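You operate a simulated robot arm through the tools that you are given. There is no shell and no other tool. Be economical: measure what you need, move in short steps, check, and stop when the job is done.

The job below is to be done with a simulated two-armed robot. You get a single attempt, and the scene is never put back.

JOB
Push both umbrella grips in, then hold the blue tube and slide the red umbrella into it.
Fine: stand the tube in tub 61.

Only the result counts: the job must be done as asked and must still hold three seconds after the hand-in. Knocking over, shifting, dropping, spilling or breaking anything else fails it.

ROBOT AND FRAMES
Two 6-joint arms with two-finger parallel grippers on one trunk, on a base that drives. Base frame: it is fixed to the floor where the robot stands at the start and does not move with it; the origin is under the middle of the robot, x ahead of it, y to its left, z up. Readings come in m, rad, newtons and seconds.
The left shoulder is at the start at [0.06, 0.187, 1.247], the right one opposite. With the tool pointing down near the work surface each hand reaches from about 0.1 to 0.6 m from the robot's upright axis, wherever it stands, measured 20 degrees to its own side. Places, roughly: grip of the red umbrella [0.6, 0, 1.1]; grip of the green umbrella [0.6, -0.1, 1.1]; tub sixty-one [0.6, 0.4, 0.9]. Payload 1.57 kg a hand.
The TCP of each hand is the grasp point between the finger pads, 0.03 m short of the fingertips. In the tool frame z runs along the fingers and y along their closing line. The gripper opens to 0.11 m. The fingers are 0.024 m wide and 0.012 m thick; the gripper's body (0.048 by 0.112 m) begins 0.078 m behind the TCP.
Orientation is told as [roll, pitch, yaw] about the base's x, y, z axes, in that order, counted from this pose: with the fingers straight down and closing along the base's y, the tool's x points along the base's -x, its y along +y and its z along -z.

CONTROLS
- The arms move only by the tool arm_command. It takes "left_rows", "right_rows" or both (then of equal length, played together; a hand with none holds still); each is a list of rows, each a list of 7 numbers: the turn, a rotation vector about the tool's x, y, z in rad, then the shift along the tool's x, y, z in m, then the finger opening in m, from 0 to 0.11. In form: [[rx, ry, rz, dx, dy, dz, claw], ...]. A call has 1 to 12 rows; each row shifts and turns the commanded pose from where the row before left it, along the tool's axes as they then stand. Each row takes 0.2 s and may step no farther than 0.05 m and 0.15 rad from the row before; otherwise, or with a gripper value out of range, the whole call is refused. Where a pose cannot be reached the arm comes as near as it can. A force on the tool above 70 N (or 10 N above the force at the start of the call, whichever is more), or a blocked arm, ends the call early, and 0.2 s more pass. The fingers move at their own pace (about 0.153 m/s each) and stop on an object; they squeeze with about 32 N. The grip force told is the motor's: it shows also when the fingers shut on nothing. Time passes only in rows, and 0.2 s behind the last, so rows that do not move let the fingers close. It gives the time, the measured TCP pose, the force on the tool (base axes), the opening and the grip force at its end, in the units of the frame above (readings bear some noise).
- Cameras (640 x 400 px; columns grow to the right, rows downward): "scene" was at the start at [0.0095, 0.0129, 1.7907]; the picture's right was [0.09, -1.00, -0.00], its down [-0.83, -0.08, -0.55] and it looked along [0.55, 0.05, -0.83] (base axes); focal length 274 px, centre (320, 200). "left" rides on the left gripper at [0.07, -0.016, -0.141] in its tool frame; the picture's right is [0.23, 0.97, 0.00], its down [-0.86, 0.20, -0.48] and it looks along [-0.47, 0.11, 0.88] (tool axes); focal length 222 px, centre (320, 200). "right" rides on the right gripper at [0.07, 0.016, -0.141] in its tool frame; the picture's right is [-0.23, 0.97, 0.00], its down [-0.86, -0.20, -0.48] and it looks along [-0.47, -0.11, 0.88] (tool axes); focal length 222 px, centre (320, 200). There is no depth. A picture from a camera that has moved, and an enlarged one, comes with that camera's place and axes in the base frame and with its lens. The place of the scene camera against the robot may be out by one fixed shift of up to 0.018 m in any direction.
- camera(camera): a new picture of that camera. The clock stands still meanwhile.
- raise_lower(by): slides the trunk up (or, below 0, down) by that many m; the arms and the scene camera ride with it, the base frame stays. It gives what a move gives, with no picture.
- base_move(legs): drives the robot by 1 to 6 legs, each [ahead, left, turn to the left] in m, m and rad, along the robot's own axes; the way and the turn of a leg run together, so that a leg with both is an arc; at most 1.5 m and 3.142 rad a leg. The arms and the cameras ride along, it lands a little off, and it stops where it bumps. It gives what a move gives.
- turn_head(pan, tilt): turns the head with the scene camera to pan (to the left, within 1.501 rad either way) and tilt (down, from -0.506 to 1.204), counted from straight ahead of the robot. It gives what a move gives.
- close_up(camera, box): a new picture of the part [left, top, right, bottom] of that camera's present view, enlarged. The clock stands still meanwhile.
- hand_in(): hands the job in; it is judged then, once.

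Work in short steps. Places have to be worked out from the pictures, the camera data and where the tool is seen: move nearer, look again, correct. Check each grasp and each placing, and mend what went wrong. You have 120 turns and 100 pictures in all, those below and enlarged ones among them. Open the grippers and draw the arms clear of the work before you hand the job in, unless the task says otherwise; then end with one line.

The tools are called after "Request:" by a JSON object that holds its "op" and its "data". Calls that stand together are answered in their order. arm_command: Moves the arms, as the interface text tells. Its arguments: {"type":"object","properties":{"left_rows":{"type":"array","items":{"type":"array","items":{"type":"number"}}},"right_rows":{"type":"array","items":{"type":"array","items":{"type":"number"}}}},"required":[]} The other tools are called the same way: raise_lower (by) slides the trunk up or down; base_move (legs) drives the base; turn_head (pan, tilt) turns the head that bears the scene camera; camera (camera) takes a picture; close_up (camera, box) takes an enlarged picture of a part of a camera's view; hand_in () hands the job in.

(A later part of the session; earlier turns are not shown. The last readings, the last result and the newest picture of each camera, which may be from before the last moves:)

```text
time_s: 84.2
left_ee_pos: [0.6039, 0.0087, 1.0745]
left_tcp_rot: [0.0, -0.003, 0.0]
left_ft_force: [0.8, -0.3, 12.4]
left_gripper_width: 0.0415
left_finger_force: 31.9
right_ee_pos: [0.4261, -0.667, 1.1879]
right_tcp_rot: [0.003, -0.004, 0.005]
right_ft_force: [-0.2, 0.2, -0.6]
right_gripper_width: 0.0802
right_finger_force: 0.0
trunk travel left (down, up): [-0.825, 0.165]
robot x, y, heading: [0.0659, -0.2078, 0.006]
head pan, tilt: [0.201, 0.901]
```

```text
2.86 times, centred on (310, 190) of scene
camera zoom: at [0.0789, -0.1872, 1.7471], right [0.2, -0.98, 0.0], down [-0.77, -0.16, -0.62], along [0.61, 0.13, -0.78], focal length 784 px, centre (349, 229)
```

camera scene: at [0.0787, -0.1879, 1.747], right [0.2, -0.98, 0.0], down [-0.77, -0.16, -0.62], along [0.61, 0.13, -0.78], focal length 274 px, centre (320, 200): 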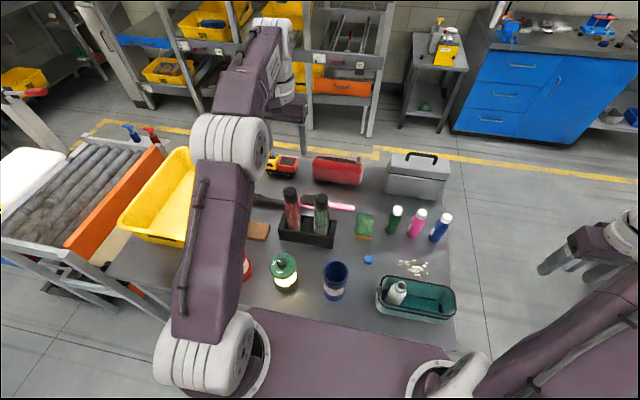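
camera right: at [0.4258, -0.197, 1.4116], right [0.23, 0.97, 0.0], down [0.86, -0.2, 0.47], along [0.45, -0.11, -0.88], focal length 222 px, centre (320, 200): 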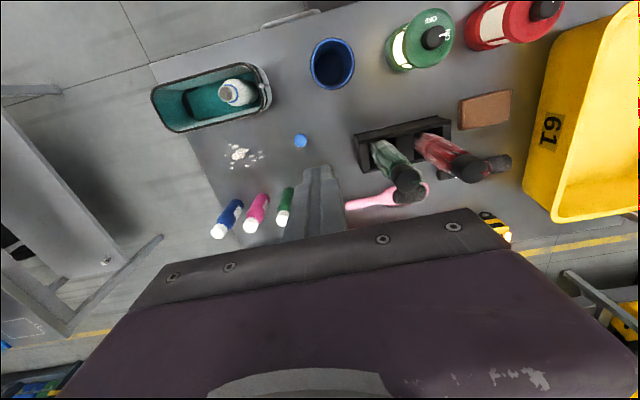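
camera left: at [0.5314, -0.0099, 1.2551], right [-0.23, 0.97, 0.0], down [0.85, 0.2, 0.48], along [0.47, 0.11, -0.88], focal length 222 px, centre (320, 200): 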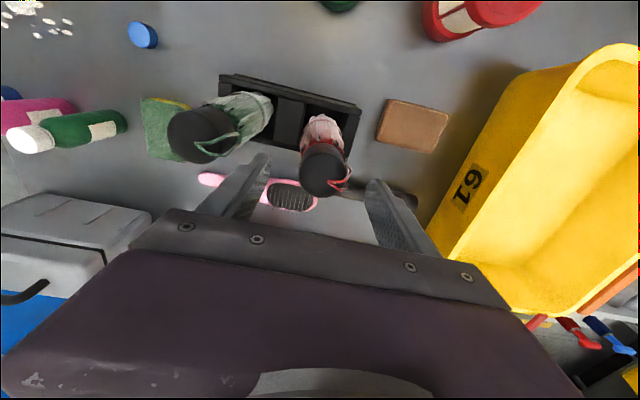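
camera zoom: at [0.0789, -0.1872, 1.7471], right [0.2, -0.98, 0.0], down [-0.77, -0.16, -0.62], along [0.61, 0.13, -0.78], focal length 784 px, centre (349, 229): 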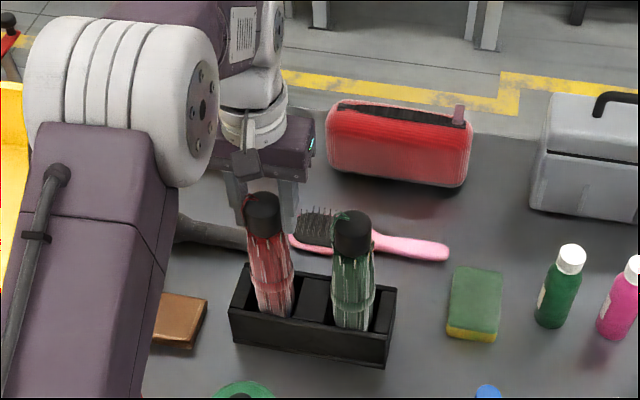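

Gripped at 0.0415 m. I lift a little and check the whole umbrella follows (the shaft mustn't slide out).

Request:
{"op": "arm_command", "data": {"left_rows": [[0, 0, 0, 0, 0, -0.01, 0], [0, 0, 0, 0, 0, -0.015, 0], [0, 0, 0, 0, 0, -0.015, 0], [0, 0, 0, 0, 0, 0, 0]]}}

Request:
{"op": "close_up", "data": {"camera": "scene", "box": [240, 120, 380, 260]}}

Request:
{"op": "camera", "data": {"camera": "left"}}

```text
time_s: 85.2
left_ee_pos: [0.6037, 0.0099, 1.1132]
left_tcp_rot: [0.001, -0.001, 0.0]
left_ft_force: [-0.7, 0.2, -3.1]
left_gripper_width: 0.0384
left_finger_force: 31.8
right_ee_pos: [0.4298, -0.6664, 1.1877]
right_tcp_rot: [0.002, -0.002, 0.002]
right_ft_force: [0.2, -0.2, -0.1]
right_gripper_width: 0.08
right_finger_force: 0.0
trunk travel left (down, up): [-0.825, 0.165]
robot x, y, heading: [0.0696, -0.2074, 0.002]
head pan, tilt: [0.201, 0.901]
```

```text
2.86 times, centred on (310, 190) of scene
camera zoom: at [0.0821, -0.1855, 1.7469], right [0.2, -0.98, 0.0], down [-0.77, -0.16, -0.62], along [0.61, 0.13, -0.78], focal length 784 px, centre (349, 229)
```

zoom: 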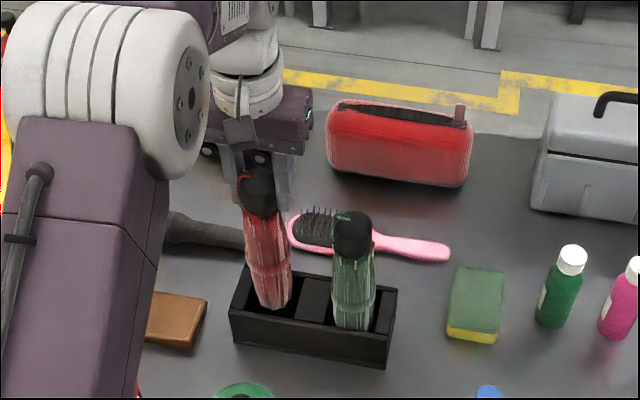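

```text
49 pictures are left
camera left: at [0.5352, -0.0055, 1.2542], right [-0.23, 0.97, 0.0], down [0.86, 0.2, 0.48], along [0.47, 0.11, -0.88], focal length 222 px, centre (320, 200)
```

left: 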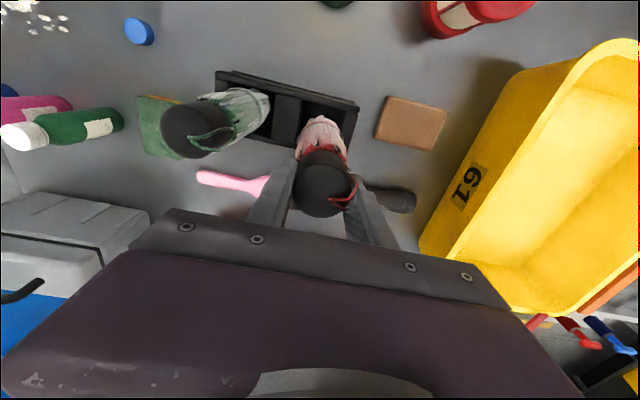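

The whole umbrella follows (3 N weight, grip stays in). I lift it out with the trunk by 0.16 m.

Request:
{"op": "raise_lower", "data": {"by": 0.16}}

Request:
{"op": "close_up", "data": {"camera": "scene", "box": [220, 100, 400, 280]}}

```text
time_s: 87.1
left_ee_pos: [0.6031, 0.0095, 1.2739]
left_tcp_rot: [-0.001, 0.001, 0.0]
left_ft_force: [0.1, -1.1, -3.0]
left_gripper_width: 0.0383
left_finger_force: 31.8
right_ee_pos: [0.4283, -0.6658, 1.3462]
right_tcp_rot: [0.002, -0.002, 0.003]
right_ft_force: [-0.2, -0.6, 0.2]
right_gripper_width: 0.0801
right_finger_force: 0.1
trunk travel left (down, up): [-0.985, 0.005]
robot x, y, heading: [0.0664, -0.2058, 0.004]
head pan, tilt: [0.201, 0.901]
```

```text
2.22 times, centred on (310, 190) of scene
camera zoom: at [0.0814, -0.1859, 1.9069], right [0.2, -0.98, 0.0], down [-0.77, -0.16, -0.62], along [0.61, 0.13, -0.78], focal length 609 px, centre (342, 222)
```

zoom: 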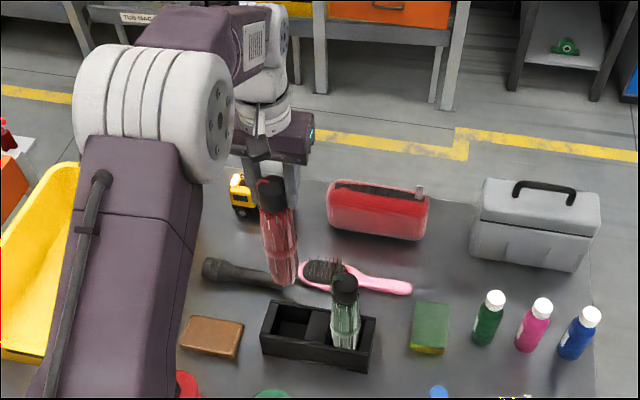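

The red umbrella hangs vertically, its bottom about z=1.05 and clear of the rack. I drive straight back 0.38 m so the right arm can be configured in free air.

Request:
{"op": "base_move", "data": {"legs": [[-0.38, 0, 0]]}}

Request:
{"op": "arm_command", "data": {"left_rows": [[0, 0, 0, 0.03, 0.02, -0.03, 0], [0, 0, 0, 0.03, 0.02, -0.03, 0], [0, 0, 0, 0.03, 0.02, -0.03, 0], [0, 0, 0, 0.02, 0.02, -0.03, 0], [0, 0, 0, 0, 0.02, -0.03, 0], [0, 0, 0, 0, 0, -0.03, 0], [0, 0, 0, 0, 0, 0, 0]]}}

```text
time_s: 89.5
left_ee_pos: [0.2174, 0.005, 1.2722]
left_tcp_rot: [0.0, 0.001, -0.008]
left_ft_force: [-0.1, -0.3, -2.7]
left_gripper_width: 0.0384
left_finger_force: 31.7
right_ee_pos: [0.0362, -0.6689, 1.3472]
right_tcp_rot: [0.001, 0.001, -0.004]
right_ft_force: [0.8, -0.2, 0.5]
right_gripper_width: 0.0798
right_finger_force: 0.0
trunk travel left (down, up): [-0.985, 0.005]
robot x, y, heading: [-0.3226, -0.2068, 0.001]
head pan, tilt: [0.201, 0.901]
```

```text
time_s: 91.1
left_ee_pos: [0.1044, 0.1068, 1.4545]
left_tcp_rot: [-0.001, 0.002, -0.009]
left_ft_force: [0.5, -0.7, -2.7]
left_gripper_width: 0.0385
left_finger_force: 32.5
right_ee_pos: [0.0321, -0.6688, 1.3467]
right_tcp_rot: [0.003, -0.002, -0.007]
right_ft_force: [-0.3, -0.6, 0.3]
right_gripper_width: 0.0803
right_finger_force: 0.1
trunk travel left (down, up): [-0.985, 0.005]
robot x, y, heading: [-0.3233, -0.2079, -0.006]
head pan, tilt: [0.201, 0.901]
```

Now the left hand with the umbrella parks further left, while the right hand swings round in front (lower) toward azimuth +46°.

Request:
{"op": "arm_command", "data": {"left_rows": [[0, 0, 0, 0.01, 0.025, -0.01, 0], [0, 0, 0, 0.01, 0.025, -0.01, 0], [0, 0, 0, 0.01, 0.02, 0, 0], [0, 0, 0, 0, 0, 0, 0], [0, 0, 0, 0, 0, 0, 0], [0, 0, 0, 0, 0, 0, 0], [0, 0, 0, 0, 0, 0, 0]], "right_rows": [[0, 0, 0, -0.018, 0.039, 0.013, 0.11], [0, 0, 0, -0.018, 0.039, 0.013, 0.11], [0, 0, 0, -0.018, 0.039, 0.013, 0.11], [0, 0, 0, -0.018, 0.039, 0.013, 0.11], [0, 0, 0, -0.018, 0.039, 0.013, 0.11], [0, 0, 0, -0.018, 0.039, 0.013, 0.11], [0, 0, 0, -0.018, 0.039, 0.013, 0.11]]}}

Request:
{"op": "arm_command", "data": {"right_rows": [[0, 0, -0.1, 0.0134, 0.04, 0.0125, 0.11], [0, 0, -0.1, 0.0174, 0.0392, 0.0125, 0.11], [0, 0, -0.1, 0.0212, 0.0371, 0.0125, 0.11], [0, 0, -0.1, 0.0247, 0.0348, 0.0125, 0.11], [0, 0, -0.1, 0.028, 0.032, 0.0125, 0.11], [0, 0, -0.1, 0.031, 0.0292, 0.0125, 0.11], [0, 0, -0.1, 0.0339, 0.026, 0.0125, 0.11], [0, 0, -0.1, 0.0363, 0.0225, 0.0125, 0.11], [0, 0, 0, 0, 0, 0, 0.11]]}}

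Request:
{"op": "camera", "data": {"camera": "scene"}}

```text
time_s: 92.7
left_ee_pos: [0.0764, 0.1792, 1.4744]
left_tcp_rot: [-0.002, 0.001, -0.009]
left_ft_force: [0.4, 0.5, -2.8]
left_gripper_width: 0.0384
left_finger_force: 31.8
right_ee_pos: [0.1626, -0.3943, 1.2603]
right_tcp_rot: [0.0, -0.001, -0.008]
right_ft_force: [0.5, -0.4, 0.7]
right_gripper_width: 0.1098
right_finger_force: 0.1
trunk travel left (down, up): [-0.985, 0.005]
robot x, y, heading: [-0.3234, -0.2085, -0.007]
head pan, tilt: [0.201, 0.901]
```

```text
time_s: 94.6
left_ee_pos: [0.0747, 0.1772, 1.4748]
left_tcp_rot: [-0.002, -0.002, -0.008]
left_ft_force: [0.0, -0.1, -1.7]
left_gripper_width: 0.0385
left_finger_force: 31.1
right_ee_pos: [-0.0822, -0.2257, 1.1612]
right_tcp_rot: [-0.001, -0.034, 0.802]
right_ft_force: [13.7, -3.3, -0.2]
right_gripper_width: 0.1097
right_finger_force: 0.0
trunk travel left (down, up): [-0.985, 0.005]
robot x, y, heading: [-0.323, -0.2065, -0.006]
head pan, tilt: [0.201, 0.901]
stopped in row 9 (right hand): the force on the tool passed its limit (the readings are from after the stop); the commanded pose is now the measured one
```

```text
47 pictures are left
camera scene: at [-0.3119, -0.1847, 1.907], right [0.19, -0.98, 0.0], down [-0.77, -0.15, -0.62], along [0.61, 0.12, -0.78], focal length 274 px, centre (320, 200)
```

scene: 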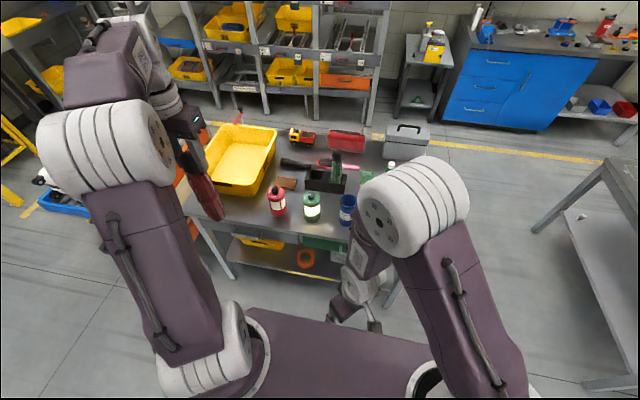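

I mixed up a sign in the yawed frame and the right hand touched the robot's own torso lightly (14 N). I move it outward along its pointing direction to the intended spot.

Request:
{"op": "arm_command", "data": {"right_rows": [[0, 0, 0, -0.04, 0.0026, 0, 0.11], [0, 0.034, 0, -0.04, 0.0026, 0, 0.11], [0, 0, 0, -0.04, 0.0026, 0, 0.11], [0, 0, 0, -0.04, 0.0026, 0, 0.11], [0, 0, 0, -0.043, 0.0026, 0, 0.11], [0, 0, 0, 0, 0, 0, 0.11]]}}

```text
time_s: 96.0
left_ee_pos: [0.076, 0.1775, 1.475]
left_tcp_rot: [-0.001, -0.001, -0.009]
left_ft_force: [-0.6, -1.0, -1.5]
left_gripper_width: 0.0386
left_finger_force: 32.3
right_ee_pos: [0.0489, -0.071, 1.1639]
right_tcp_rot: [-0.003, 0.003, 0.801]
right_ft_force: [-0.4, -0.8, 0.4]
right_gripper_width: 0.1098
right_finger_force: 0.1
trunk travel left (down, up): [-0.985, 0.005]
robot x, y, heading: [-0.325, -0.2047, -0.006]
head pan, tilt: [0.201, 0.901]
```

Reached cleanly. Now I tilt the right hand by 0.75 rad while moving outward in its plane.

Request:
{"op": "arm_command", "data": {"right_rows": [[0, -0.15, 0, -0.0237, 0, 0.0036, 0.11], [0, -0.15, 0, -0.0229, 0, 0.0071, 0.11], [0, -0.15, 0, -0.0216, 0, 0.0104, 0.11], [0, -0.15, 0, -0.0198, 0, 0.0136, 0.11], [0, -0.15, 0, -0.0176, 0, 0.0164, 0.11], [0, 0, 0, 0, 0, 0, 0.11]]}}

Request:
{"op": "camera", "data": {"camera": "scene"}}

```text
time_s: 97.4
left_ee_pos: [0.0762, 0.1774, 1.4748]
left_tcp_rot: [-0.002, -0.002, -0.009]
left_ft_force: [0.3, -0.6, -2.3]
left_gripper_width: 0.0384
left_finger_force: 32.0
right_ee_pos: [0.1308, 0.0122, 1.1445]
right_tcp_rot: [-0.002, -0.747, 0.801]
right_ft_force: [-1.1, 0.1, -0.3]
right_gripper_width: 0.1101
right_finger_force: 0.0
trunk travel left (down, up): [-0.985, 0.005]
robot x, y, heading: [-0.3259, -0.2098, -0.004]
head pan, tilt: [0.201, 0.901]
```

```text
46 pictures are left
camera scene: at [-0.3105, -0.1854, 1.9069], right [0.19, -0.98, 0.0], down [-0.77, -0.15, -0.62], along [0.61, 0.12, -0.78], focal length 274 px, centre (320, 200)
```

scene: 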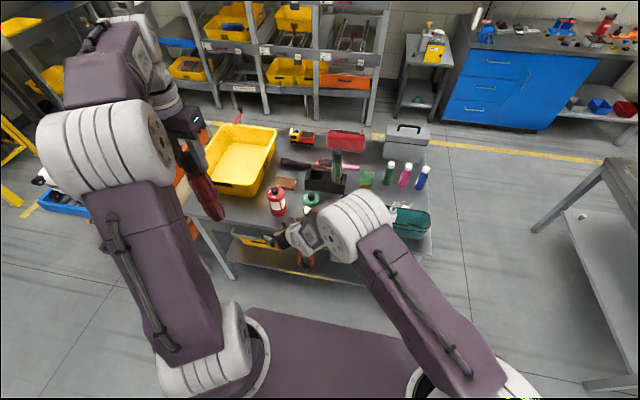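

The tilted right-hand pose is reached without limits. Driving the base by (+0.266, -0.190) brings that hand above the tube; then I refine from pictures before lowering with the trunk.

Request:
{"op": "base_move", "data": {"legs": [[0.266, -0.19, 0]]}}

Request:
{"op": "camera", "data": {"camera": "right"}}

Request:
{"op": "camera", "data": {"camera": "scene"}}

```text
time_s: 99.6
left_ee_pos: [0.3413, -0.0113, 1.475]
left_tcp_rot: [-0.003, -0.002, -0.002]
left_ft_force: [0.0, 0.3, -2.8]
left_gripper_width: 0.0382
left_finger_force: 32.4
right_ee_pos: [0.3961, -0.1775, 1.145]
right_tcp_rot: [-0.005, -0.747, 0.811]
right_ft_force: [-0.5, 0.3, 0.1]
right_gripper_width: 0.11
right_finger_force: 0.1
trunk travel left (down, up): [-0.985, 0.005]
robot x, y, heading: [-0.0555, -0.4024, -0.002]
head pan, tilt: [0.201, 0.901]
```

```text
45 pictures are left
camera right: at [0.2829, -0.2715, 1.2017], right [-0.59, 0.8, 0.15], down [0.35, 0.08, 0.93], along [0.73, 0.6, -0.33], focal length 222 px, centre (320, 200)
```

right: 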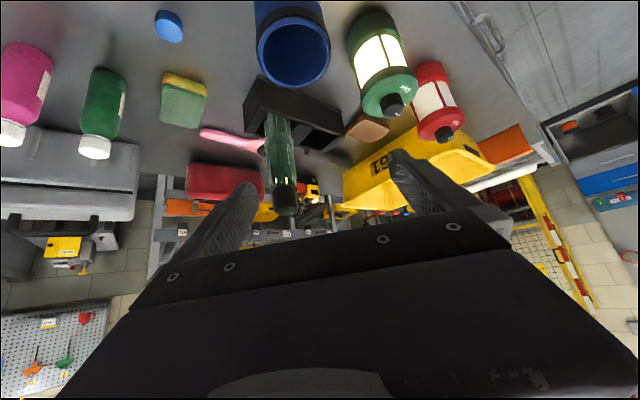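

```text
44 pictures are left
camera scene: at [-0.0444, -0.3754, 1.9069], right [0.2, -0.98, 0.0], down [-0.77, -0.16, -0.62], along [0.61, 0.12, -0.78], focal length 274 px, centre (320, 200)
```

scene: 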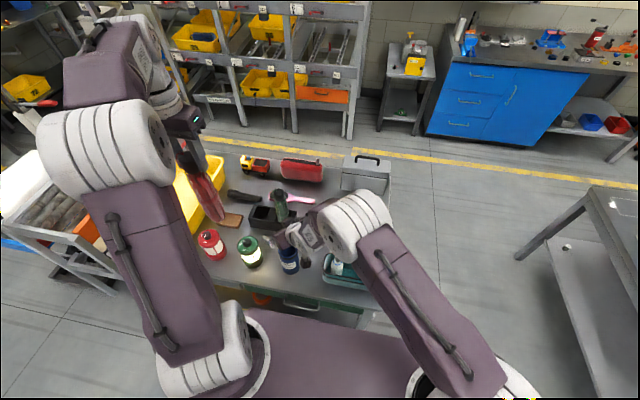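

The right camera puts the tube axis at about (0.402, -0.175): the hand is centred within a few millimetres. I lower the trunk halfway and check.

Request:
{"op": "raise_lower", "data": {"by": -0.1}}

Request:
{"op": "camera", "data": {"camera": "right"}}

Request:
{"op": "close_up", "data": {"camera": "scene", "box": [230, 180, 390, 300]}}

```text
time_s: 100.9
left_ee_pos: [0.3447, -0.0121, 1.3746]
left_tcp_rot: [0.0, -0.002, -0.004]
left_ft_force: [-0.7, 0.6, -3.1]
left_gripper_width: 0.0385
left_finger_force: 32.1
right_ee_pos: [0.399, -0.1783, 1.0449]
right_tcp_rot: [-0.001, -0.749, 0.81]
right_ft_force: [0.3, 0.0, -0.7]
right_gripper_width: 0.1102
right_finger_force: 0.1
trunk travel left (down, up): [-0.885, 0.105]
robot x, y, heading: [-0.0561, -0.4024, 0.002]
head pan, tilt: [0.201, 0.901]
```

```text
43 pictures are left
camera right: at [0.2848, -0.2729, 1.1013], right [-0.59, 0.79, 0.15], down [0.35, 0.08, 0.93], along [0.73, 0.6, -0.33], focal length 222 px, centre (320, 200)
```

right: 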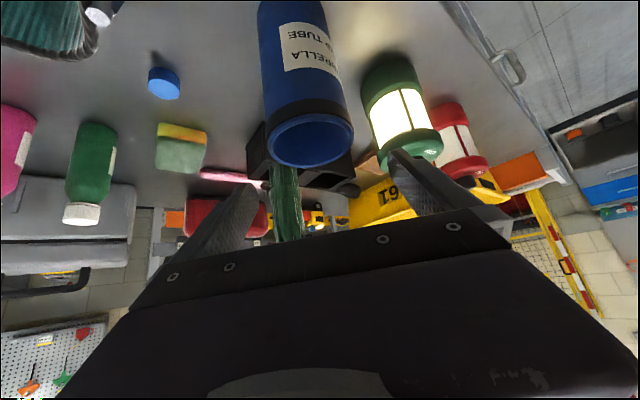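

```text
3.33 times, centred on (310, 240) of scene
camera zoom: at [-0.0413, -0.3776, 1.807], right [0.2, -0.98, 0.0], down [-0.77, -0.16, -0.62], along [0.61, 0.12, -0.78], focal length 914 px, centre (353, 67)
```

zoom: 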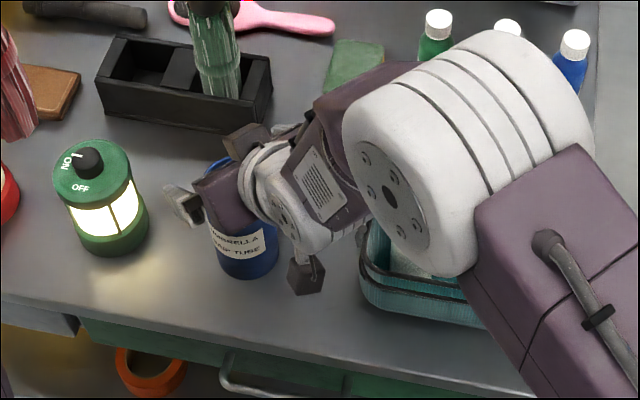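

Two views agree: tube axis (0.408, -0.172), rim z≈0.989; the hand is laterally within 3 mm. I lower another 0.10 m and close the right fingers on the tube.

Request:
{"op": "raise_lower", "data": {"by": -0.1}}

Request:
{"op": "arm_command", "data": {"right_rows": [[0, 0, 0, 0, 0, 0, 0.09], [0, 0, 0, 0, 0, 0, 0.06], [0, 0, 0, 0, 0, 0, 0.04], [0, 0, 0, 0, 0, 0, 0.04]]}}

Request:
{"op": "camera", "data": {"camera": "right"}}

Request:
{"op": "close_up", "data": {"camera": "scene", "box": [200, 150, 400, 300]}}

```text
time_s: 102.2
left_ee_pos: [0.3422, -0.0138, 1.2755]
left_tcp_rot: [-0.001, 0.001, -0.006]
left_ft_force: [-0.2, -0.4, -1.9]
left_gripper_width: 0.0382
left_finger_force: 32.0
right_ee_pos: [0.3985, -0.1775, 0.9451]
right_tcp_rot: [-0.003, -0.746, 0.808]
right_ft_force: [1.1, 0.7, -0.7]
right_gripper_width: 0.1101
right_finger_force: 0.0
trunk travel left (down, up): [-0.785, 0.205]
robot x, y, heading: [-0.0535, -0.4026, -0.0]
head pan, tilt: [0.201, 0.901]
```

```text
time_s: 103.2
left_ee_pos: [0.3432, -0.0133, 1.2764]
left_tcp_rot: [0.0, 0.0, -0.002]
left_ft_force: [0.1, 0.4, -3.3]
left_gripper_width: 0.0385
left_finger_force: 32.2
right_ee_pos: [0.3981, -0.1787, 0.9449]
right_tcp_rot: [-0.001, -0.749, 0.806]
right_ft_force: [1.4, 0.6, 1.0]
right_gripper_width: 0.067
right_finger_force: 32.2
trunk travel left (down, up): [-0.785, 0.205]
robot x, y, heading: [-0.0526, -0.4009, 0.001]
head pan, tilt: [0.201, 0.901]
```

```text
41 pictures are left
camera right: at [0.2851, -0.273, 1.0012], right [-0.59, 0.79, 0.15], down [0.35, 0.08, 0.93], along [0.73, 0.6, -0.33], focal length 222 px, centre (320, 200)
```

right: 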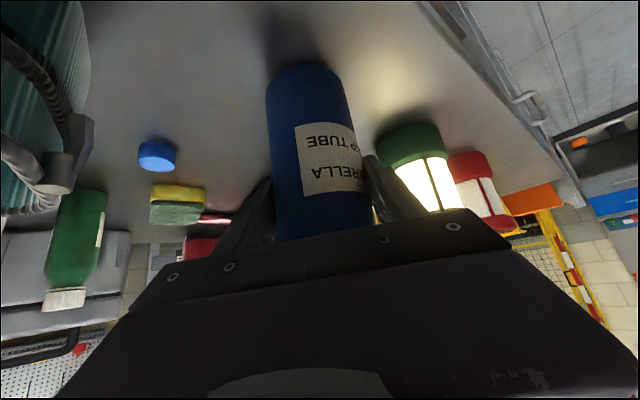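

```text
2.67 times, centred on (300, 225) of scene
camera zoom: at [-0.0408, -0.3779, 1.7069], right [0.2, -0.98, 0.0], down [-0.77, -0.16, -0.62], along [0.61, 0.12, -0.78], focal length 731 px, centre (373, 133)
```

zoom: 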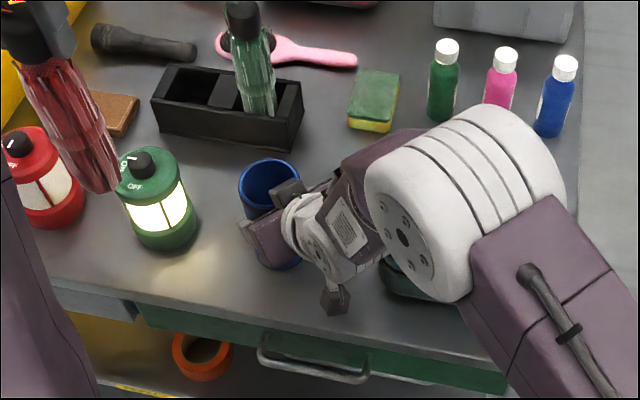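

The right hand holds the tube firmly (width 0.067). Its axis should be at about (0.407, -0.170). I bring the umbrella over it, its bottom still about 7 cm above the rim.

Request:
{"op": "arm_command", "data": {"left_rows": [[0, 0, 0, -0.016, -0.039, 0, 0], [0, 0, 0, -0.016, -0.039, 0, 0], [0, 0, 0, -0.016, -0.039, 0, 0], [0, 0, 0, -0.016, -0.04, 0, 0], [0, 0, 0, 0, 0, 0, 0]], "right_rows": [[0, 0, 0, 0, 0, 0, 0.04], [0, 0, 0, 0, 0, 0, 0.04], [0, 0, 0, 0, 0, 0, 0.04], [0, 0, 0, 0, 0, 0, 0.04], [0, 0, 0, 0, 0, 0, 0.04]]}}

Request:
{"op": "close_up", "data": {"camera": "scene", "box": [230, 130, 350, 250]}}

Request:
{"op": "camera", "data": {"camera": "left"}}

```text
time_s: 104.4
left_ee_pos: [0.4075, -0.1689, 1.2735]
left_tcp_rot: [0.0, 0.0, -0.002]
left_ft_force: [-0.2, 0.3, -3.0]
left_gripper_width: 0.0382
left_finger_force: 31.3
right_ee_pos: [0.3993, -0.1779, 0.9446]
right_tcp_rot: [-0.003, -0.745, 0.808]
right_ft_force: [1.6, -0.8, 1.2]
right_gripper_width: 0.067
right_finger_force: 31.6
trunk travel left (down, up): [-0.785, 0.205]
robot x, y, heading: [-0.0542, -0.4032, 0.002]
head pan, tilt: [0.201, 0.901]
```

```text
3.33 times, centred on (290, 190) of scene
camera zoom: at [-0.0414, -0.3776, 1.7069], right [0.2, -0.98, 0.0], down [-0.77, -0.16, -0.62], along [0.61, 0.12, -0.78], focal length 914 px, centre (420, 233)
```

zoom: 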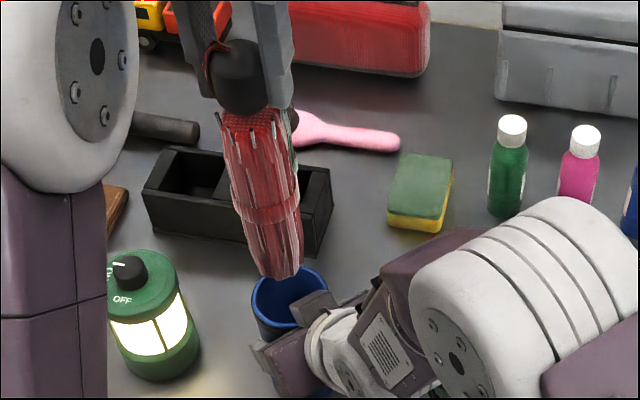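

```text
38 pictures are left
camera left: at [0.3382, -0.1843, 1.4146], right [-0.23, 0.97, 0.0], down [0.86, 0.2, 0.48], along [0.47, 0.11, -0.88], focal length 222 px, centre (320, 200)
```

left: 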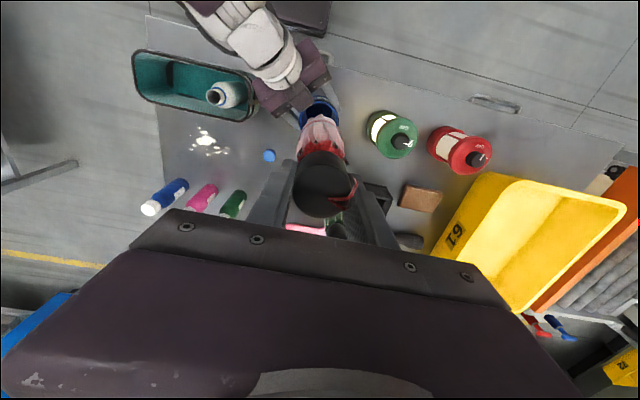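

Canopy max width looks ~0.053 against a ~0.06 bore, so alignment matters. I zoom in with both cameras.

Request:
{"op": "close_up", "data": {"camera": "left", "box": [270, 60, 370, 160]}}

Request:
{"op": "close_up", "data": {"camera": "scene", "box": [255, 180, 315, 240]}}

```text
4.00 times, centred on (320, 110) of left
camera zoom: at [0.3382, -0.1843, 1.4146], right [-0.23, 0.97, 0.0], down [0.86, 0.2, 0.48], along [0.47, 0.11, -0.88], focal length 888 px, centre (320, 560)
```

zoom: 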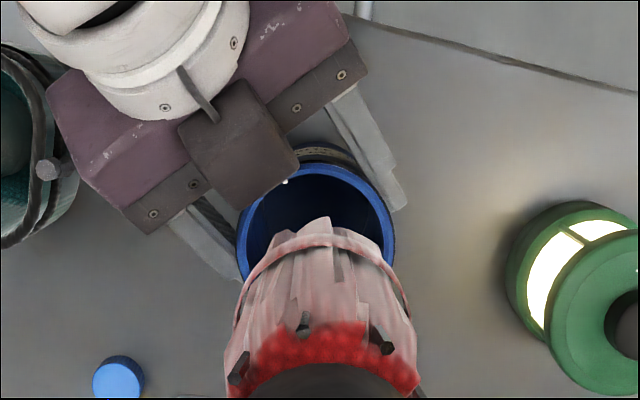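

```text
6.67 times, centred on (285, 210) of scene
camera zoom: at [-0.0414, -0.3776, 1.7069], right [0.2, -0.98, 0.0], down [-0.77, -0.16, -0.62], along [0.61, 0.12, -0.78], focal length 1828 px, centre (553, 133)
```

zoom: 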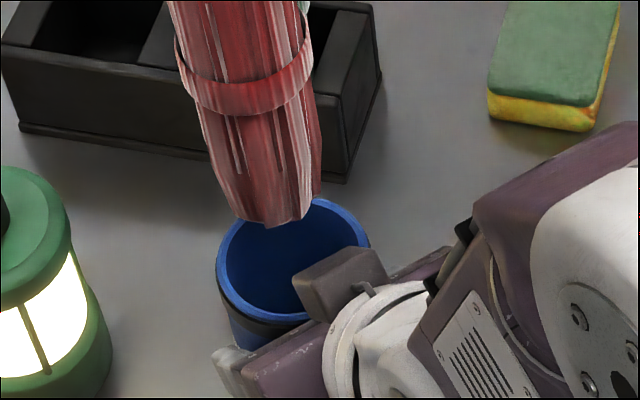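

The left camera (tied to the left hand) puts the rim at about (0.404, -0.1705) and the umbrella's band at y≈-0.1674. A box on the right hand's upper side is near the umbrella's path, so I yaw the left hand 0.45 rad to keep its fingers clear, shift 3 mm, and lower until just above the rim.

Request:
{"op": "arm_command", "data": {"left_rows": [[0, 0, 0, 0, -0.003, 0, 0], [0, 0, -0.15, 0, 0, 0, 0], [0, 0, -0.15, 0, 0, 0, 0], [0, 0, -0.15, 0, 0, 0, 0], [0, 0, 0, 0, 0, 0.02, 0], [0, 0, 0, 0, 0, 0.02, 0], [0, 0, 0, 0, 0, 0, 0]]}}

Request:
{"op": "close_up", "data": {"camera": "left", "box": [270, 60, 370, 160]}}

Request:
{"op": "close_up", "data": {"camera": "scene", "box": [255, 170, 325, 240]}}

```text
time_s: 106.0
left_ee_pos: [0.4072, -0.1731, 1.2347]
left_tcp_rot: [0.001, 0.0, 0.448]
left_ft_force: [-0.1, 0.4, -3.3]
left_gripper_width: 0.0381
left_finger_force: 32.0
right_ee_pos: [0.3993, -0.1785, 0.9434]
right_tcp_rot: [0.0, -0.748, 0.805]
right_ft_force: [0.7, 1.5, 1.9]
right_gripper_width: 0.0675
right_finger_force: 32.7
trunk travel left (down, up): [-0.785, 0.205]
robot x, y, heading: [-0.0515, -0.4009, -0.005]
head pan, tilt: [0.201, 0.901]
```

```text
4.00 times, centred on (320, 110) of left
camera zoom: at [0.3513, -0.2175, 1.3763], right [-0.63, 0.78, 0.0], down [0.68, 0.55, 0.48], along [0.37, 0.3, -0.88], focal length 888 px, centre (320, 560)
```

zoom: 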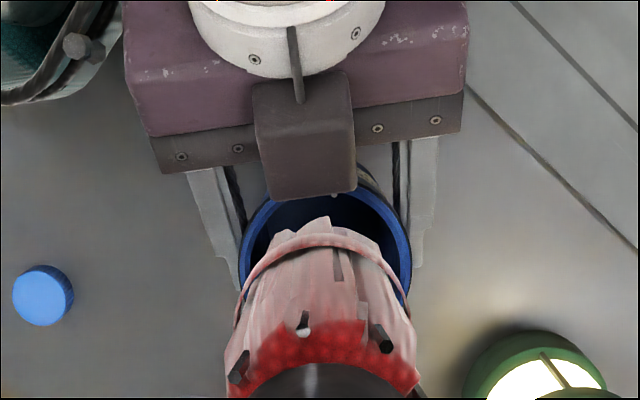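

```text
5.71 times, centred on (290, 205) of scene
camera zoom: at [-0.041, -0.3783, 1.7069], right [0.2, -0.98, 0.0], down [-0.77, -0.16, -0.62], along [0.61, 0.12, -0.78], focal length 1567 px, centre (491, 171)
```

zoom: 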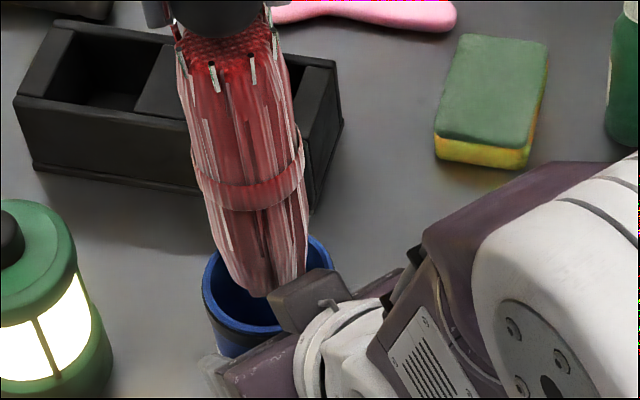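

Laterally within 2 mm; the box leaves about 6 mm beside the umbrella. I correct 2 mm and lower 5 cm in 1 cm rows, watching forces.

Request:
{"op": "arm_command", "data": {"left_rows": [[0, 0, 0, 0.0007, 0.002, 0.01, 0], [0, 0, 0, 0, 0, 0.01, 0], [0, 0, 0, 0, 0, 0.01, 0], [0, 0, 0, 0, 0, 0.01, 0], [0, 0, 0, 0, 0, 0.01, 0]]}}

Request:
{"op": "close_up", "data": {"camera": "scene", "box": [255, 170, 325, 240]}}

Request:
{"op": "close_up", "data": {"camera": "left", "box": [270, 60, 370, 160]}}

```text
time_s: 107.2
left_ee_pos: [0.4061, -0.1729, 1.1846]
left_tcp_rot: [-0.003, -0.002, 0.447]
left_ft_force: [-0.1, 0.5, -2.1]
left_gripper_width: 0.0382
left_finger_force: 32.0
right_ee_pos: [0.399, -0.1783, 0.9467]
right_tcp_rot: [-0.002, -0.748, 0.807]
right_ft_force: [-0.5, -0.3, 1.0]
right_gripper_width: 0.0675
right_finger_force: 32.4
trunk travel left (down, up): [-0.785, 0.205]
robot x, y, heading: [-0.0558, -0.4013, -0.001]
head pan, tilt: [0.201, 0.901]
```

```text
5.71 times, centred on (290, 205) of scene
camera zoom: at [-0.0409, -0.3783, 1.7069], right [0.2, -0.98, 0.0], down [-0.77, -0.16, -0.62], along [0.61, 0.12, -0.78], focal length 1567 px, centre (491, 171)
```

zoom: 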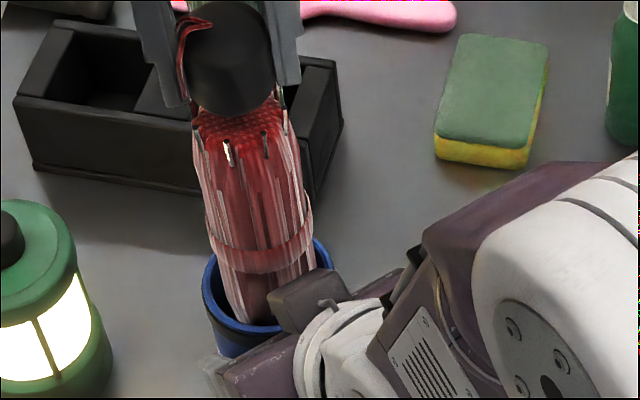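

```text
4.00 times, centred on (320, 110) of left
camera zoom: at [0.3505, -0.2173, 1.3255], right [-0.63, 0.78, 0.0], down [0.68, 0.55, 0.48], along [0.37, 0.3, -0.88], focal length 888 px, centre (320, 560)
```

zoom: 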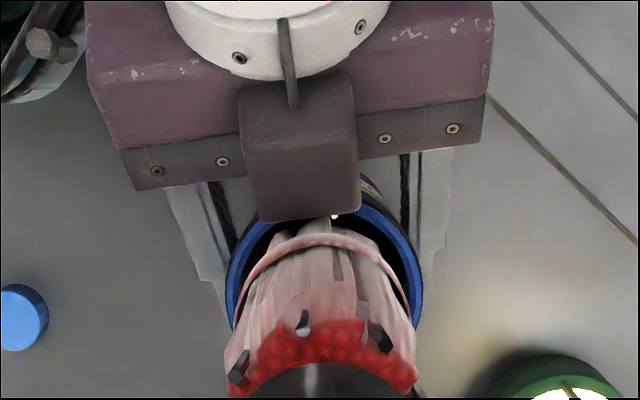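

The umbrella's lower end is in the mouth without contact. I nudge 2 mm and continue lowering, the band about to pass the rim.

Request:
{"op": "arm_command", "data": {"left_rows": [[0, 0, 0, 0, 0.0018, 0.008, 0], [0, 0, 0, 0, 0, 0.01, 0], [0, 0, 0, 0, 0, 0.01, 0], [0, 0, 0, 0, 0, 0.01, 0], [0, 0, 0, 0, 0, 0.008, 0]]}}

Request:
{"op": "close_up", "data": {"camera": "scene", "box": [255, 170, 325, 240]}}

Request:
{"op": "close_up", "data": {"camera": "left", "box": [270, 60, 370, 160]}}

```text
time_s: 108.4
left_ee_pos: [0.4061, -0.1706, 1.1401]
left_tcp_rot: [-0.001, -0.002, 0.446]
left_ft_force: [-0.7, 1.0, -3.6]
left_gripper_width: 0.0385
left_finger_force: 32.1
right_ee_pos: [0.3992, -0.1788, 0.9461]
right_tcp_rot: [-0.002, -0.747, 0.807]
right_ft_force: [-0.6, 0.2, 1.0]
right_gripper_width: 0.0673
right_finger_force: 32.4
trunk travel left (down, up): [-0.785, 0.205]
robot x, y, heading: [-0.0551, -0.4031, -0.002]
head pan, tilt: [0.201, 0.901]
```

```text
5.71 times, centred on (290, 205) of scene
camera zoom: at [-0.0409, -0.3783, 1.7069], right [0.2, -0.98, 0.0], down [-0.77, -0.16, -0.62], along [0.61, 0.12, -0.78], focal length 1567 px, centre (491, 171)
```

zoom: 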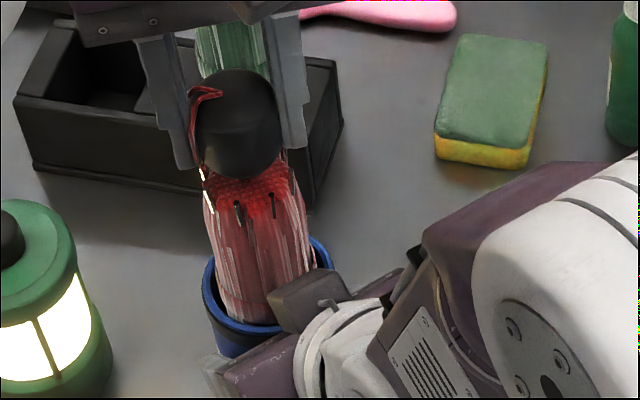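

```text
4.00 times, centred on (320, 110) of left
camera zoom: at [0.3496, -0.216, 1.2809], right [-0.63, 0.78, 0.0], down [0.68, 0.55, 0.48], along [0.37, 0.3, -0.88], focal length 888 px, centre (320, 560)
```

zoom: 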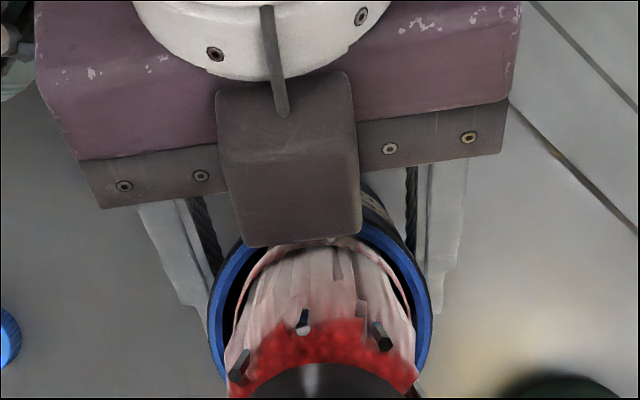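

The band has passed inside the rim without any force. I lower further, gently, until the umbrella rests on the tube's floor.

Request:
{"op": "arm_command", "data": {"left_rows": [[0, 0, 0, 0, 0, 0.01, 0], [0, 0, 0, 0, 0, 0.01, 0], [0, 0, 0, 0, 0, 0.01, 0], [0, 0, 0, 0, 0, 0.008, 0]]}}

Request:
{"op": "close_up", "data": {"camera": "scene", "box": [255, 160, 325, 240]}}

```text
time_s: 109.4
left_ee_pos: [0.4051, -0.1703, 1.102]
left_tcp_rot: [-0.002, 0.001, 0.446]
left_ft_force: [0.3, 0.3, -2.5]
left_gripper_width: 0.0385
left_finger_force: 32.2
right_ee_pos: [0.3987, -0.1784, 0.945]
right_tcp_rot: [-0.002, -0.748, 0.808]
right_ft_force: [0.4, -1.3, 0.9]
right_gripper_width: 0.0674
right_finger_force: 32.1
trunk travel left (down, up): [-0.785, 0.205]
robot x, y, heading: [-0.0569, -0.3994, -0.001]
head pan, tilt: [0.201, 0.901]
```

```text
5.00 times, centred on (290, 200) of scene
camera zoom: at [-0.041, -0.3782, 1.7069], right [0.2, -0.98, 0.0], down [-0.77, -0.16, -0.62], along [0.61, 0.12, -0.78], focal length 1371 px, centre (470, 200)
```

zoom: 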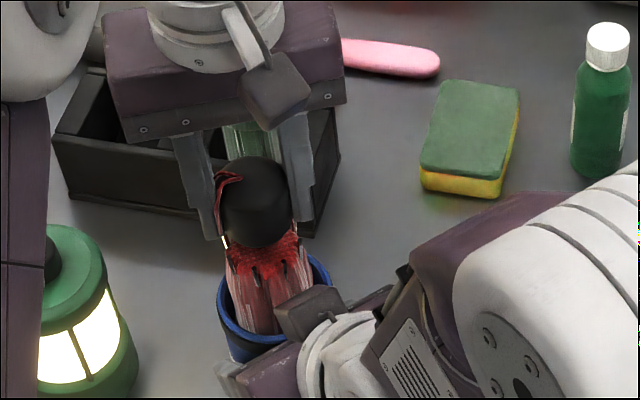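

Still weight only. I continue in 5 mm rows to touch bottom.

Request:
{"op": "arm_command", "data": {"left_rows": [[0, 0, 0, 0, 0, 0.005, 0], [0, 0, 0, 0, 0, 0.005, 0], [0, 0, 0, 0, 0, 0.004, 0], [0, 0, 0, 0, 0, 0, 0]]}}

```text
time_s: 110.4
left_ee_pos: [0.4057, -0.1689, 1.0874]
left_tcp_rot: [0.0, 0.001, 0.446]
left_ft_force: [-1.3, -1.2, 1.5]
left_gripper_width: 0.0384
left_finger_force: 31.9
right_ee_pos: [0.398, -0.1776, 0.9444]
right_tcp_rot: [-0.002, -0.747, 0.808]
right_ft_force: [1.8, 1.5, 0.5]
right_gripper_width: 0.0671
right_finger_force: 31.9
trunk travel left (down, up): [-0.785, 0.205]
robot x, y, heading: [-0.0535, -0.3998, -0.0]
head pan, tilt: [0.201, 0.901]
```

The force flipped from -2.5 to +1.5 N at the expected height: it's resting on the tube's floor. I press 3 mm more to keep the grip fully in, then open slightly to release.

Request:
{"op": "arm_command", "data": {"left_rows": [[0, 0, 0, 0, 0, 0.003, 0], [0, 0, 0, 0, 0, 0, 0.05], [0, 0, 0, 0, 0, 0, 0.06], [0, 0, 0, 0, 0, 0, 0.06]]}}

Request:
{"op": "close_up", "data": {"camera": "scene", "box": [255, 160, 325, 240]}}

Request:
{"op": "close_up", "data": {"camera": "left", "box": [240, 80, 400, 240]}}

```text
time_s: 111.4
left_ee_pos: [0.4057, -0.1695, 1.0837]
left_tcp_rot: [-0.002, 0.0, 0.448]
left_ft_force: [-0.4, -0.3, 0.3]
left_gripper_width: 0.06
left_finger_force: 0.1
right_ee_pos: [0.398, -0.1792, 0.9449]
right_tcp_rot: [-0.001, -0.746, 0.809]
right_ft_force: [0.6, -0.1, 0.5]
right_gripper_width: 0.0671
right_finger_force: 32.2
trunk travel left (down, up): [-0.785, 0.205]
robot x, y, heading: [-0.0533, -0.3983, -0.005]
head pan, tilt: [0.201, 0.901]
```

```text
5.00 times, centred on (290, 200) of scene
camera zoom: at [-0.041, -0.3783, 1.7069], right [0.2, -0.98, 0.0], down [-0.77, -0.16, -0.62], along [0.61, 0.12, -0.78], focal length 1371 px, centre (470, 200)
```

zoom: 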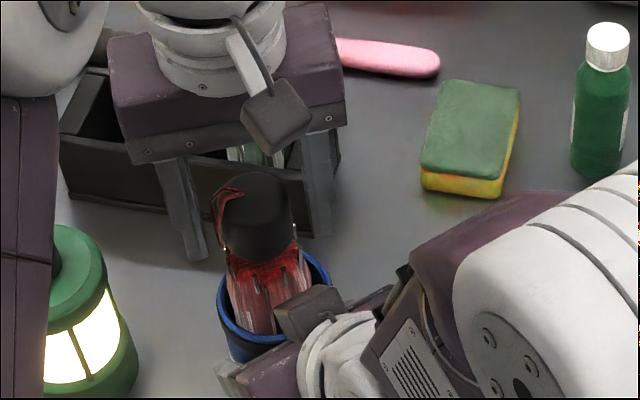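

```text
2.50 times, centred on (320, 160) of left
camera zoom: at [0.35, -0.2141, 1.2257], right [-0.63, 0.78, 0.0], down [0.68, 0.55, 0.48], along [0.37, 0.3, -0.88], focal length 555 px, centre (320, 300)
```

zoom: 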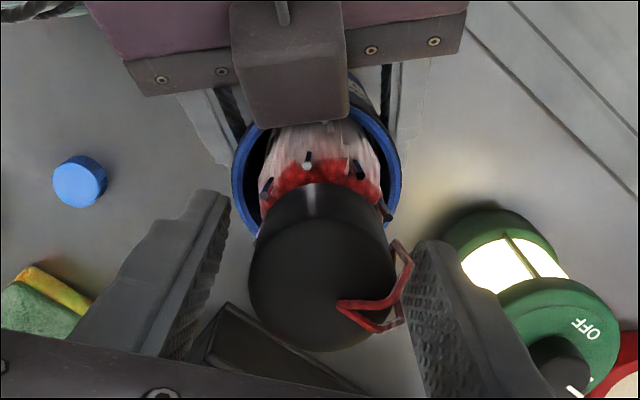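

Released: the umbrella stands in the tube with the grip in. I open a little wider to clear the strap and raise the left hand straight up, then to the left.

Request:
{"op": "arm_command", "data": {"left_rows": [[0, 0, 0, 0, 0, 0, 0.075], [0, 0, 0, 0, 0, -0.02, 0.075], [0, 0, 0, 0, 0, -0.04, 0.075], [0, 0, 0, 0, 0, -0.045, 0.075], [0, 0, 0, 0, 0, -0.045, 0.075], [0, 0, 0.1, 0, 0.03, -0.02, 0.075], [0, 0, 0.1, 0.0, 0.045, 0, 0.075], [0, 0, 0.1, 0.0, 0.045, 0, 0.075], [0, 0, 0.1, 0, 0.045, 0, 0.075], [0, 0, 0, 0, 0, 0, 0.075]]}}

Request:
{"op": "close_up", "data": {"camera": "scene", "box": [160, 130, 400, 300]}}

```text
time_s: 113.6
left_ee_pos: [0.3607, -0.0137, 1.2501]
left_tcp_rot: [0.0, -0.001, 0.048]
left_ft_force: [-0.3, 0.5, -0.2]
left_gripper_width: 0.0751
left_finger_force: 0.1
right_ee_pos: [0.3982, -0.1789, 0.9448]
right_tcp_rot: [0.001, -0.745, 0.806]
right_ft_force: [-0.1, 0.9, -0.4]
right_gripper_width: 0.0672
right_finger_force: 32.3
trunk travel left (down, up): [-0.785, 0.205]
robot x, y, heading: [-0.0544, -0.4035, -0.003]
head pan, tilt: [0.201, 0.901]
```

```text
2.35 times, centred on (280, 215) of scene
camera zoom: at [-0.0408, -0.3787, 1.7069], right [0.2, -0.98, 0.0], down [-0.77, -0.16, -0.62], along [0.61, 0.12, -0.78], focal length 645 px, centre (414, 165)
```

zoom: 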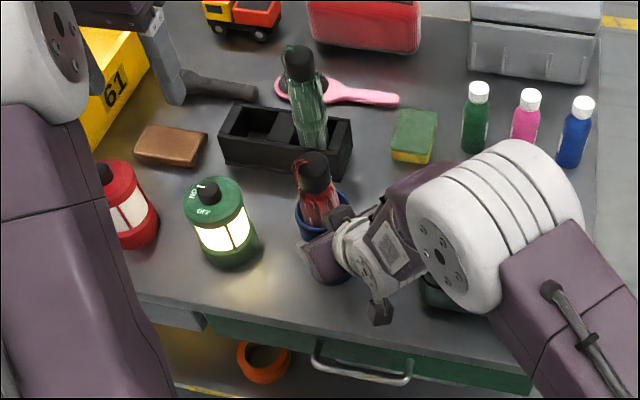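

The tube with the umbrella is held by the right hand and the left is clear. I lift with the trunk by 0.19 m and check the hold.

Request:
{"op": "raise_lower", "data": {"by": 0.19}}

Request:
{"op": "turn_head", "data": {"pan": 0.5, "tilt": 0.8}}

Request:
{"op": "camera", "data": {"camera": "scene"}}

```text
time_s: 115.7
left_ee_pos: [0.3615, -0.0154, 1.4399]
left_tcp_rot: [0.0, -0.001, 0.048]
left_ft_force: [-0.4, 0.1, -0.2]
left_gripper_width: 0.0752
left_finger_force: 0.0
right_ee_pos: [0.4004, -0.1775, 1.134]
right_tcp_rot: [-0.002, -0.747, 0.805]
right_ft_force: [0.9, 0.0, -3.1]
right_gripper_width: 0.0674
right_finger_force: 31.9
trunk travel left (down, up): [-0.975, 0.015]
robot x, y, heading: [-0.0579, -0.3997, 0.003]
head pan, tilt: [0.201, 0.901]
```

```text
time_s: 116.5
left_ee_pos: [0.3611, -0.0148, 1.4401]
left_tcp_rot: [-0.001, 0.002, 0.048]
left_ft_force: [0.0, -0.5, -0.2]
left_gripper_width: 0.0751
left_finger_force: 0.0
right_ee_pos: [0.399, -0.179, 1.1347]
right_tcp_rot: [-0.001, -0.744, 0.806]
right_ft_force: [0.6, 0.7, -4.3]
right_gripper_width: 0.0674
right_finger_force: 32.0
trunk travel left (down, up): [-0.975, 0.015]
robot x, y, heading: [-0.0529, -0.397, -0.001]
head pan, tilt: [0.499, 0.799]
```

```text
25 pictures are left
camera scene: at [-0.0436, -0.3543, 1.9048], right [0.48, -0.88, 0.0], down [-0.63, -0.34, -0.7], along [0.61, 0.33, -0.72], focal length 274 px, centre (320, 200)
```

scene: 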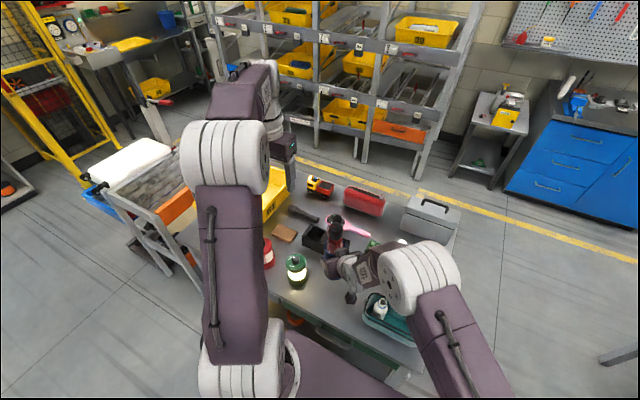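

The tube and umbrella are lifted securely (4 N). I strafe left 0.57 m at this x, so everything passes over the lanterns and not near the green umbrella.

Request:
{"op": "base_move", "data": {"legs": [[0, 0.57, 0]]}}

Request:
{"op": "turn_head", "data": {"pan": 0.1, "tilt": 0.9}}

Request:
{"op": "camera", "data": {"camera": "scene"}}

Request:
{"op": "camera", "data": {"camera": "right"}}

```text
time_s: 119.8
left_ee_pos: [0.3694, 0.5602, 1.4412]
left_tcp_rot: [0.001, 0.0, 0.035]
left_ft_force: [0.6, -0.1, 0.0]
left_gripper_width: 0.075
left_finger_force: 0.0
right_ee_pos: [0.4048, 0.3975, 1.1352]
right_tcp_rot: [0.0, -0.749, 0.793]
right_ft_force: [-0.4, -0.4, -3.4]
right_gripper_width: 0.0671
right_finger_force: 32.2
trunk travel left (down, up): [-0.975, 0.015]
robot x, y, heading: [-0.0518, 0.1825, -0.01]
head pan, tilt: [0.499, 0.799]
```

```text
time_s: 120.7
left_ee_pos: [0.3688, 0.5639, 1.4407]
left_tcp_rot: [0.0, 0.0, 0.034]
left_ft_force: [0.6, 0.6, 0.0]
left_gripper_width: 0.0749
left_finger_force: 0.1
right_ee_pos: [0.4063, 0.3989, 1.1343]
right_tcp_rot: [0.0, -0.744, 0.795]
right_ft_force: [-0.4, 0.4, -2.8]
right_gripper_width: 0.0674
right_finger_force: 31.5
trunk travel left (down, up): [-0.975, 0.015]
robot x, y, heading: [-0.048, 0.1814, -0.013]
head pan, tilt: [0.099, 0.901]
```

```text
24 pictures are left
camera scene: at [-0.0358, 0.1978, 1.8969], right [0.09, -1.0, 0.0], down [-0.78, -0.07, -0.62], along [0.62, 0.05, -0.78], focal length 274 px, centre (320, 200)
```

scene: 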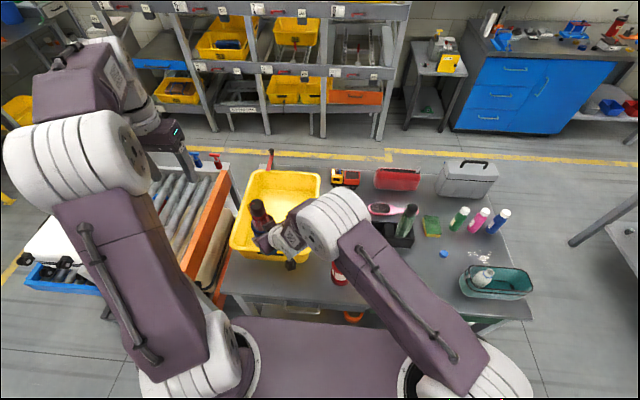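

```text
23 pictures are left
camera right: at [0.2902, 0.3059, 1.191], right [-0.58, 0.8, 0.15], down [0.35, 0.08, 0.93], along [0.74, 0.59, -0.33], focal length 222 px, centre (320, 200)
```

right: 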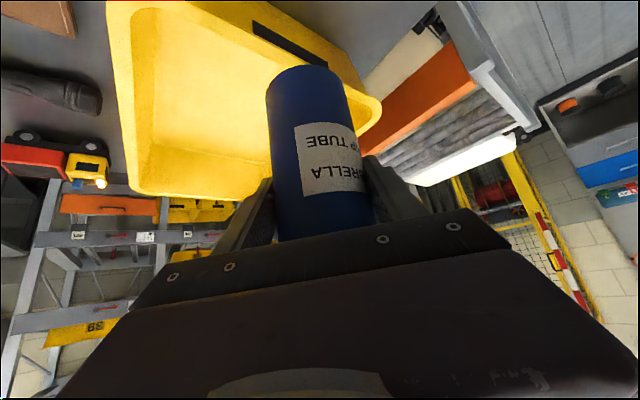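

The tub's rim is at about z=0.96, spanning x≈0.44–0.87 and y≈0.27–0.60. I drive 0.136 m ahead and 0.025 m left to put the tube over about (0.55, 0.43).

Request:
{"op": "base_move", "data": {"legs": [[0.136, 0.025, 0.012]]}}

Request:
{"op": "raise_lower", "data": {"by": -0.1}}

Request:
{"op": "camera", "data": {"camera": "scene"}}

Request:
{"op": "camera", "data": {"camera": "right"}}

```text
time_s: 122.0
left_ee_pos: [0.4943, 0.5905, 1.4414]
left_tcp_rot: [-0.001, -0.003, 0.048]
left_ft_force: [-0.4, 0.1, -0.3]
left_gripper_width: 0.075
left_finger_force: 0.1
right_ee_pos: [0.534, 0.4281, 1.1354]
right_tcp_rot: [-0.005, -0.748, 0.808]
right_ft_force: [0.2, -0.1, -2.9]
right_gripper_width: 0.0671
right_finger_force: 32.1
trunk travel left (down, up): [-0.975, 0.015]
robot x, y, heading: [0.0831, 0.2092, 0.002]
head pan, tilt: [0.099, 0.901]
```

```text
time_s: 123.3
left_ee_pos: [0.4982, 0.5919, 1.3414]
left_tcp_rot: [0.0, -0.002, 0.048]
left_ft_force: [-0.4, 0.4, -0.5]
left_gripper_width: 0.075
left_finger_force: 0.0
right_ee_pos: [0.536, 0.428, 1.0347]
right_tcp_rot: [-0.001, -0.745, 0.807]
right_ft_force: [-0.2, 0.0, -3.3]
right_gripper_width: 0.0671
right_finger_force: 31.7
trunk travel left (down, up): [-0.875, 0.115]
robot x, y, heading: [0.0822, 0.2088, -0.001]
head pan, tilt: [0.099, 0.901]
```

```text
22 pictures are left
camera scene: at [0.098, 0.2205, 1.797], right [0.1, -1.0, 0.0], down [-0.78, -0.08, -0.62], along [0.62, 0.06, -0.78], focal length 274 px, centre (320, 200)
```

scene: 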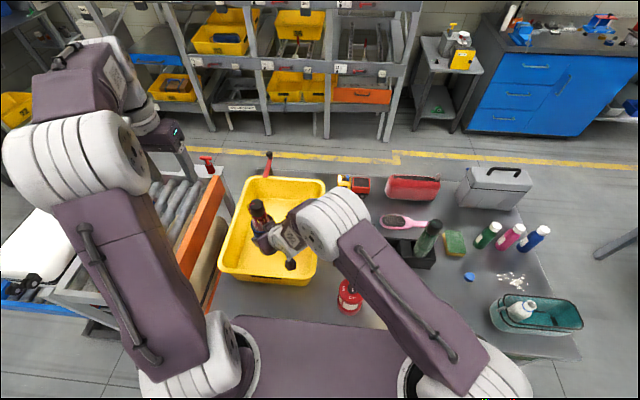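

```text
21 pictures are left
camera right: at [0.4227, 0.3329, 1.0912], right [-0.59, 0.79, 0.15], down [0.35, 0.08, 0.93], along [0.73, 0.6, -0.33], focal length 222 px, centre (320, 200)
```

right: 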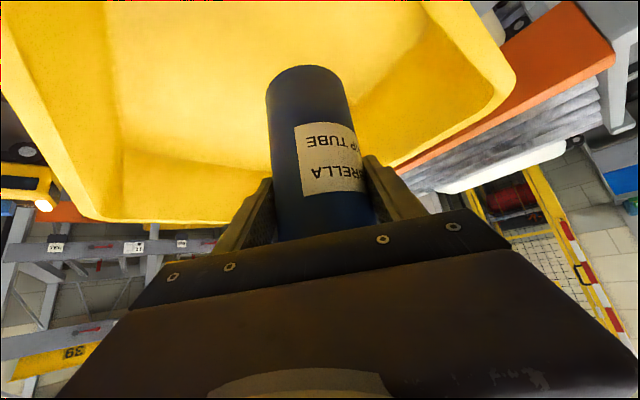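

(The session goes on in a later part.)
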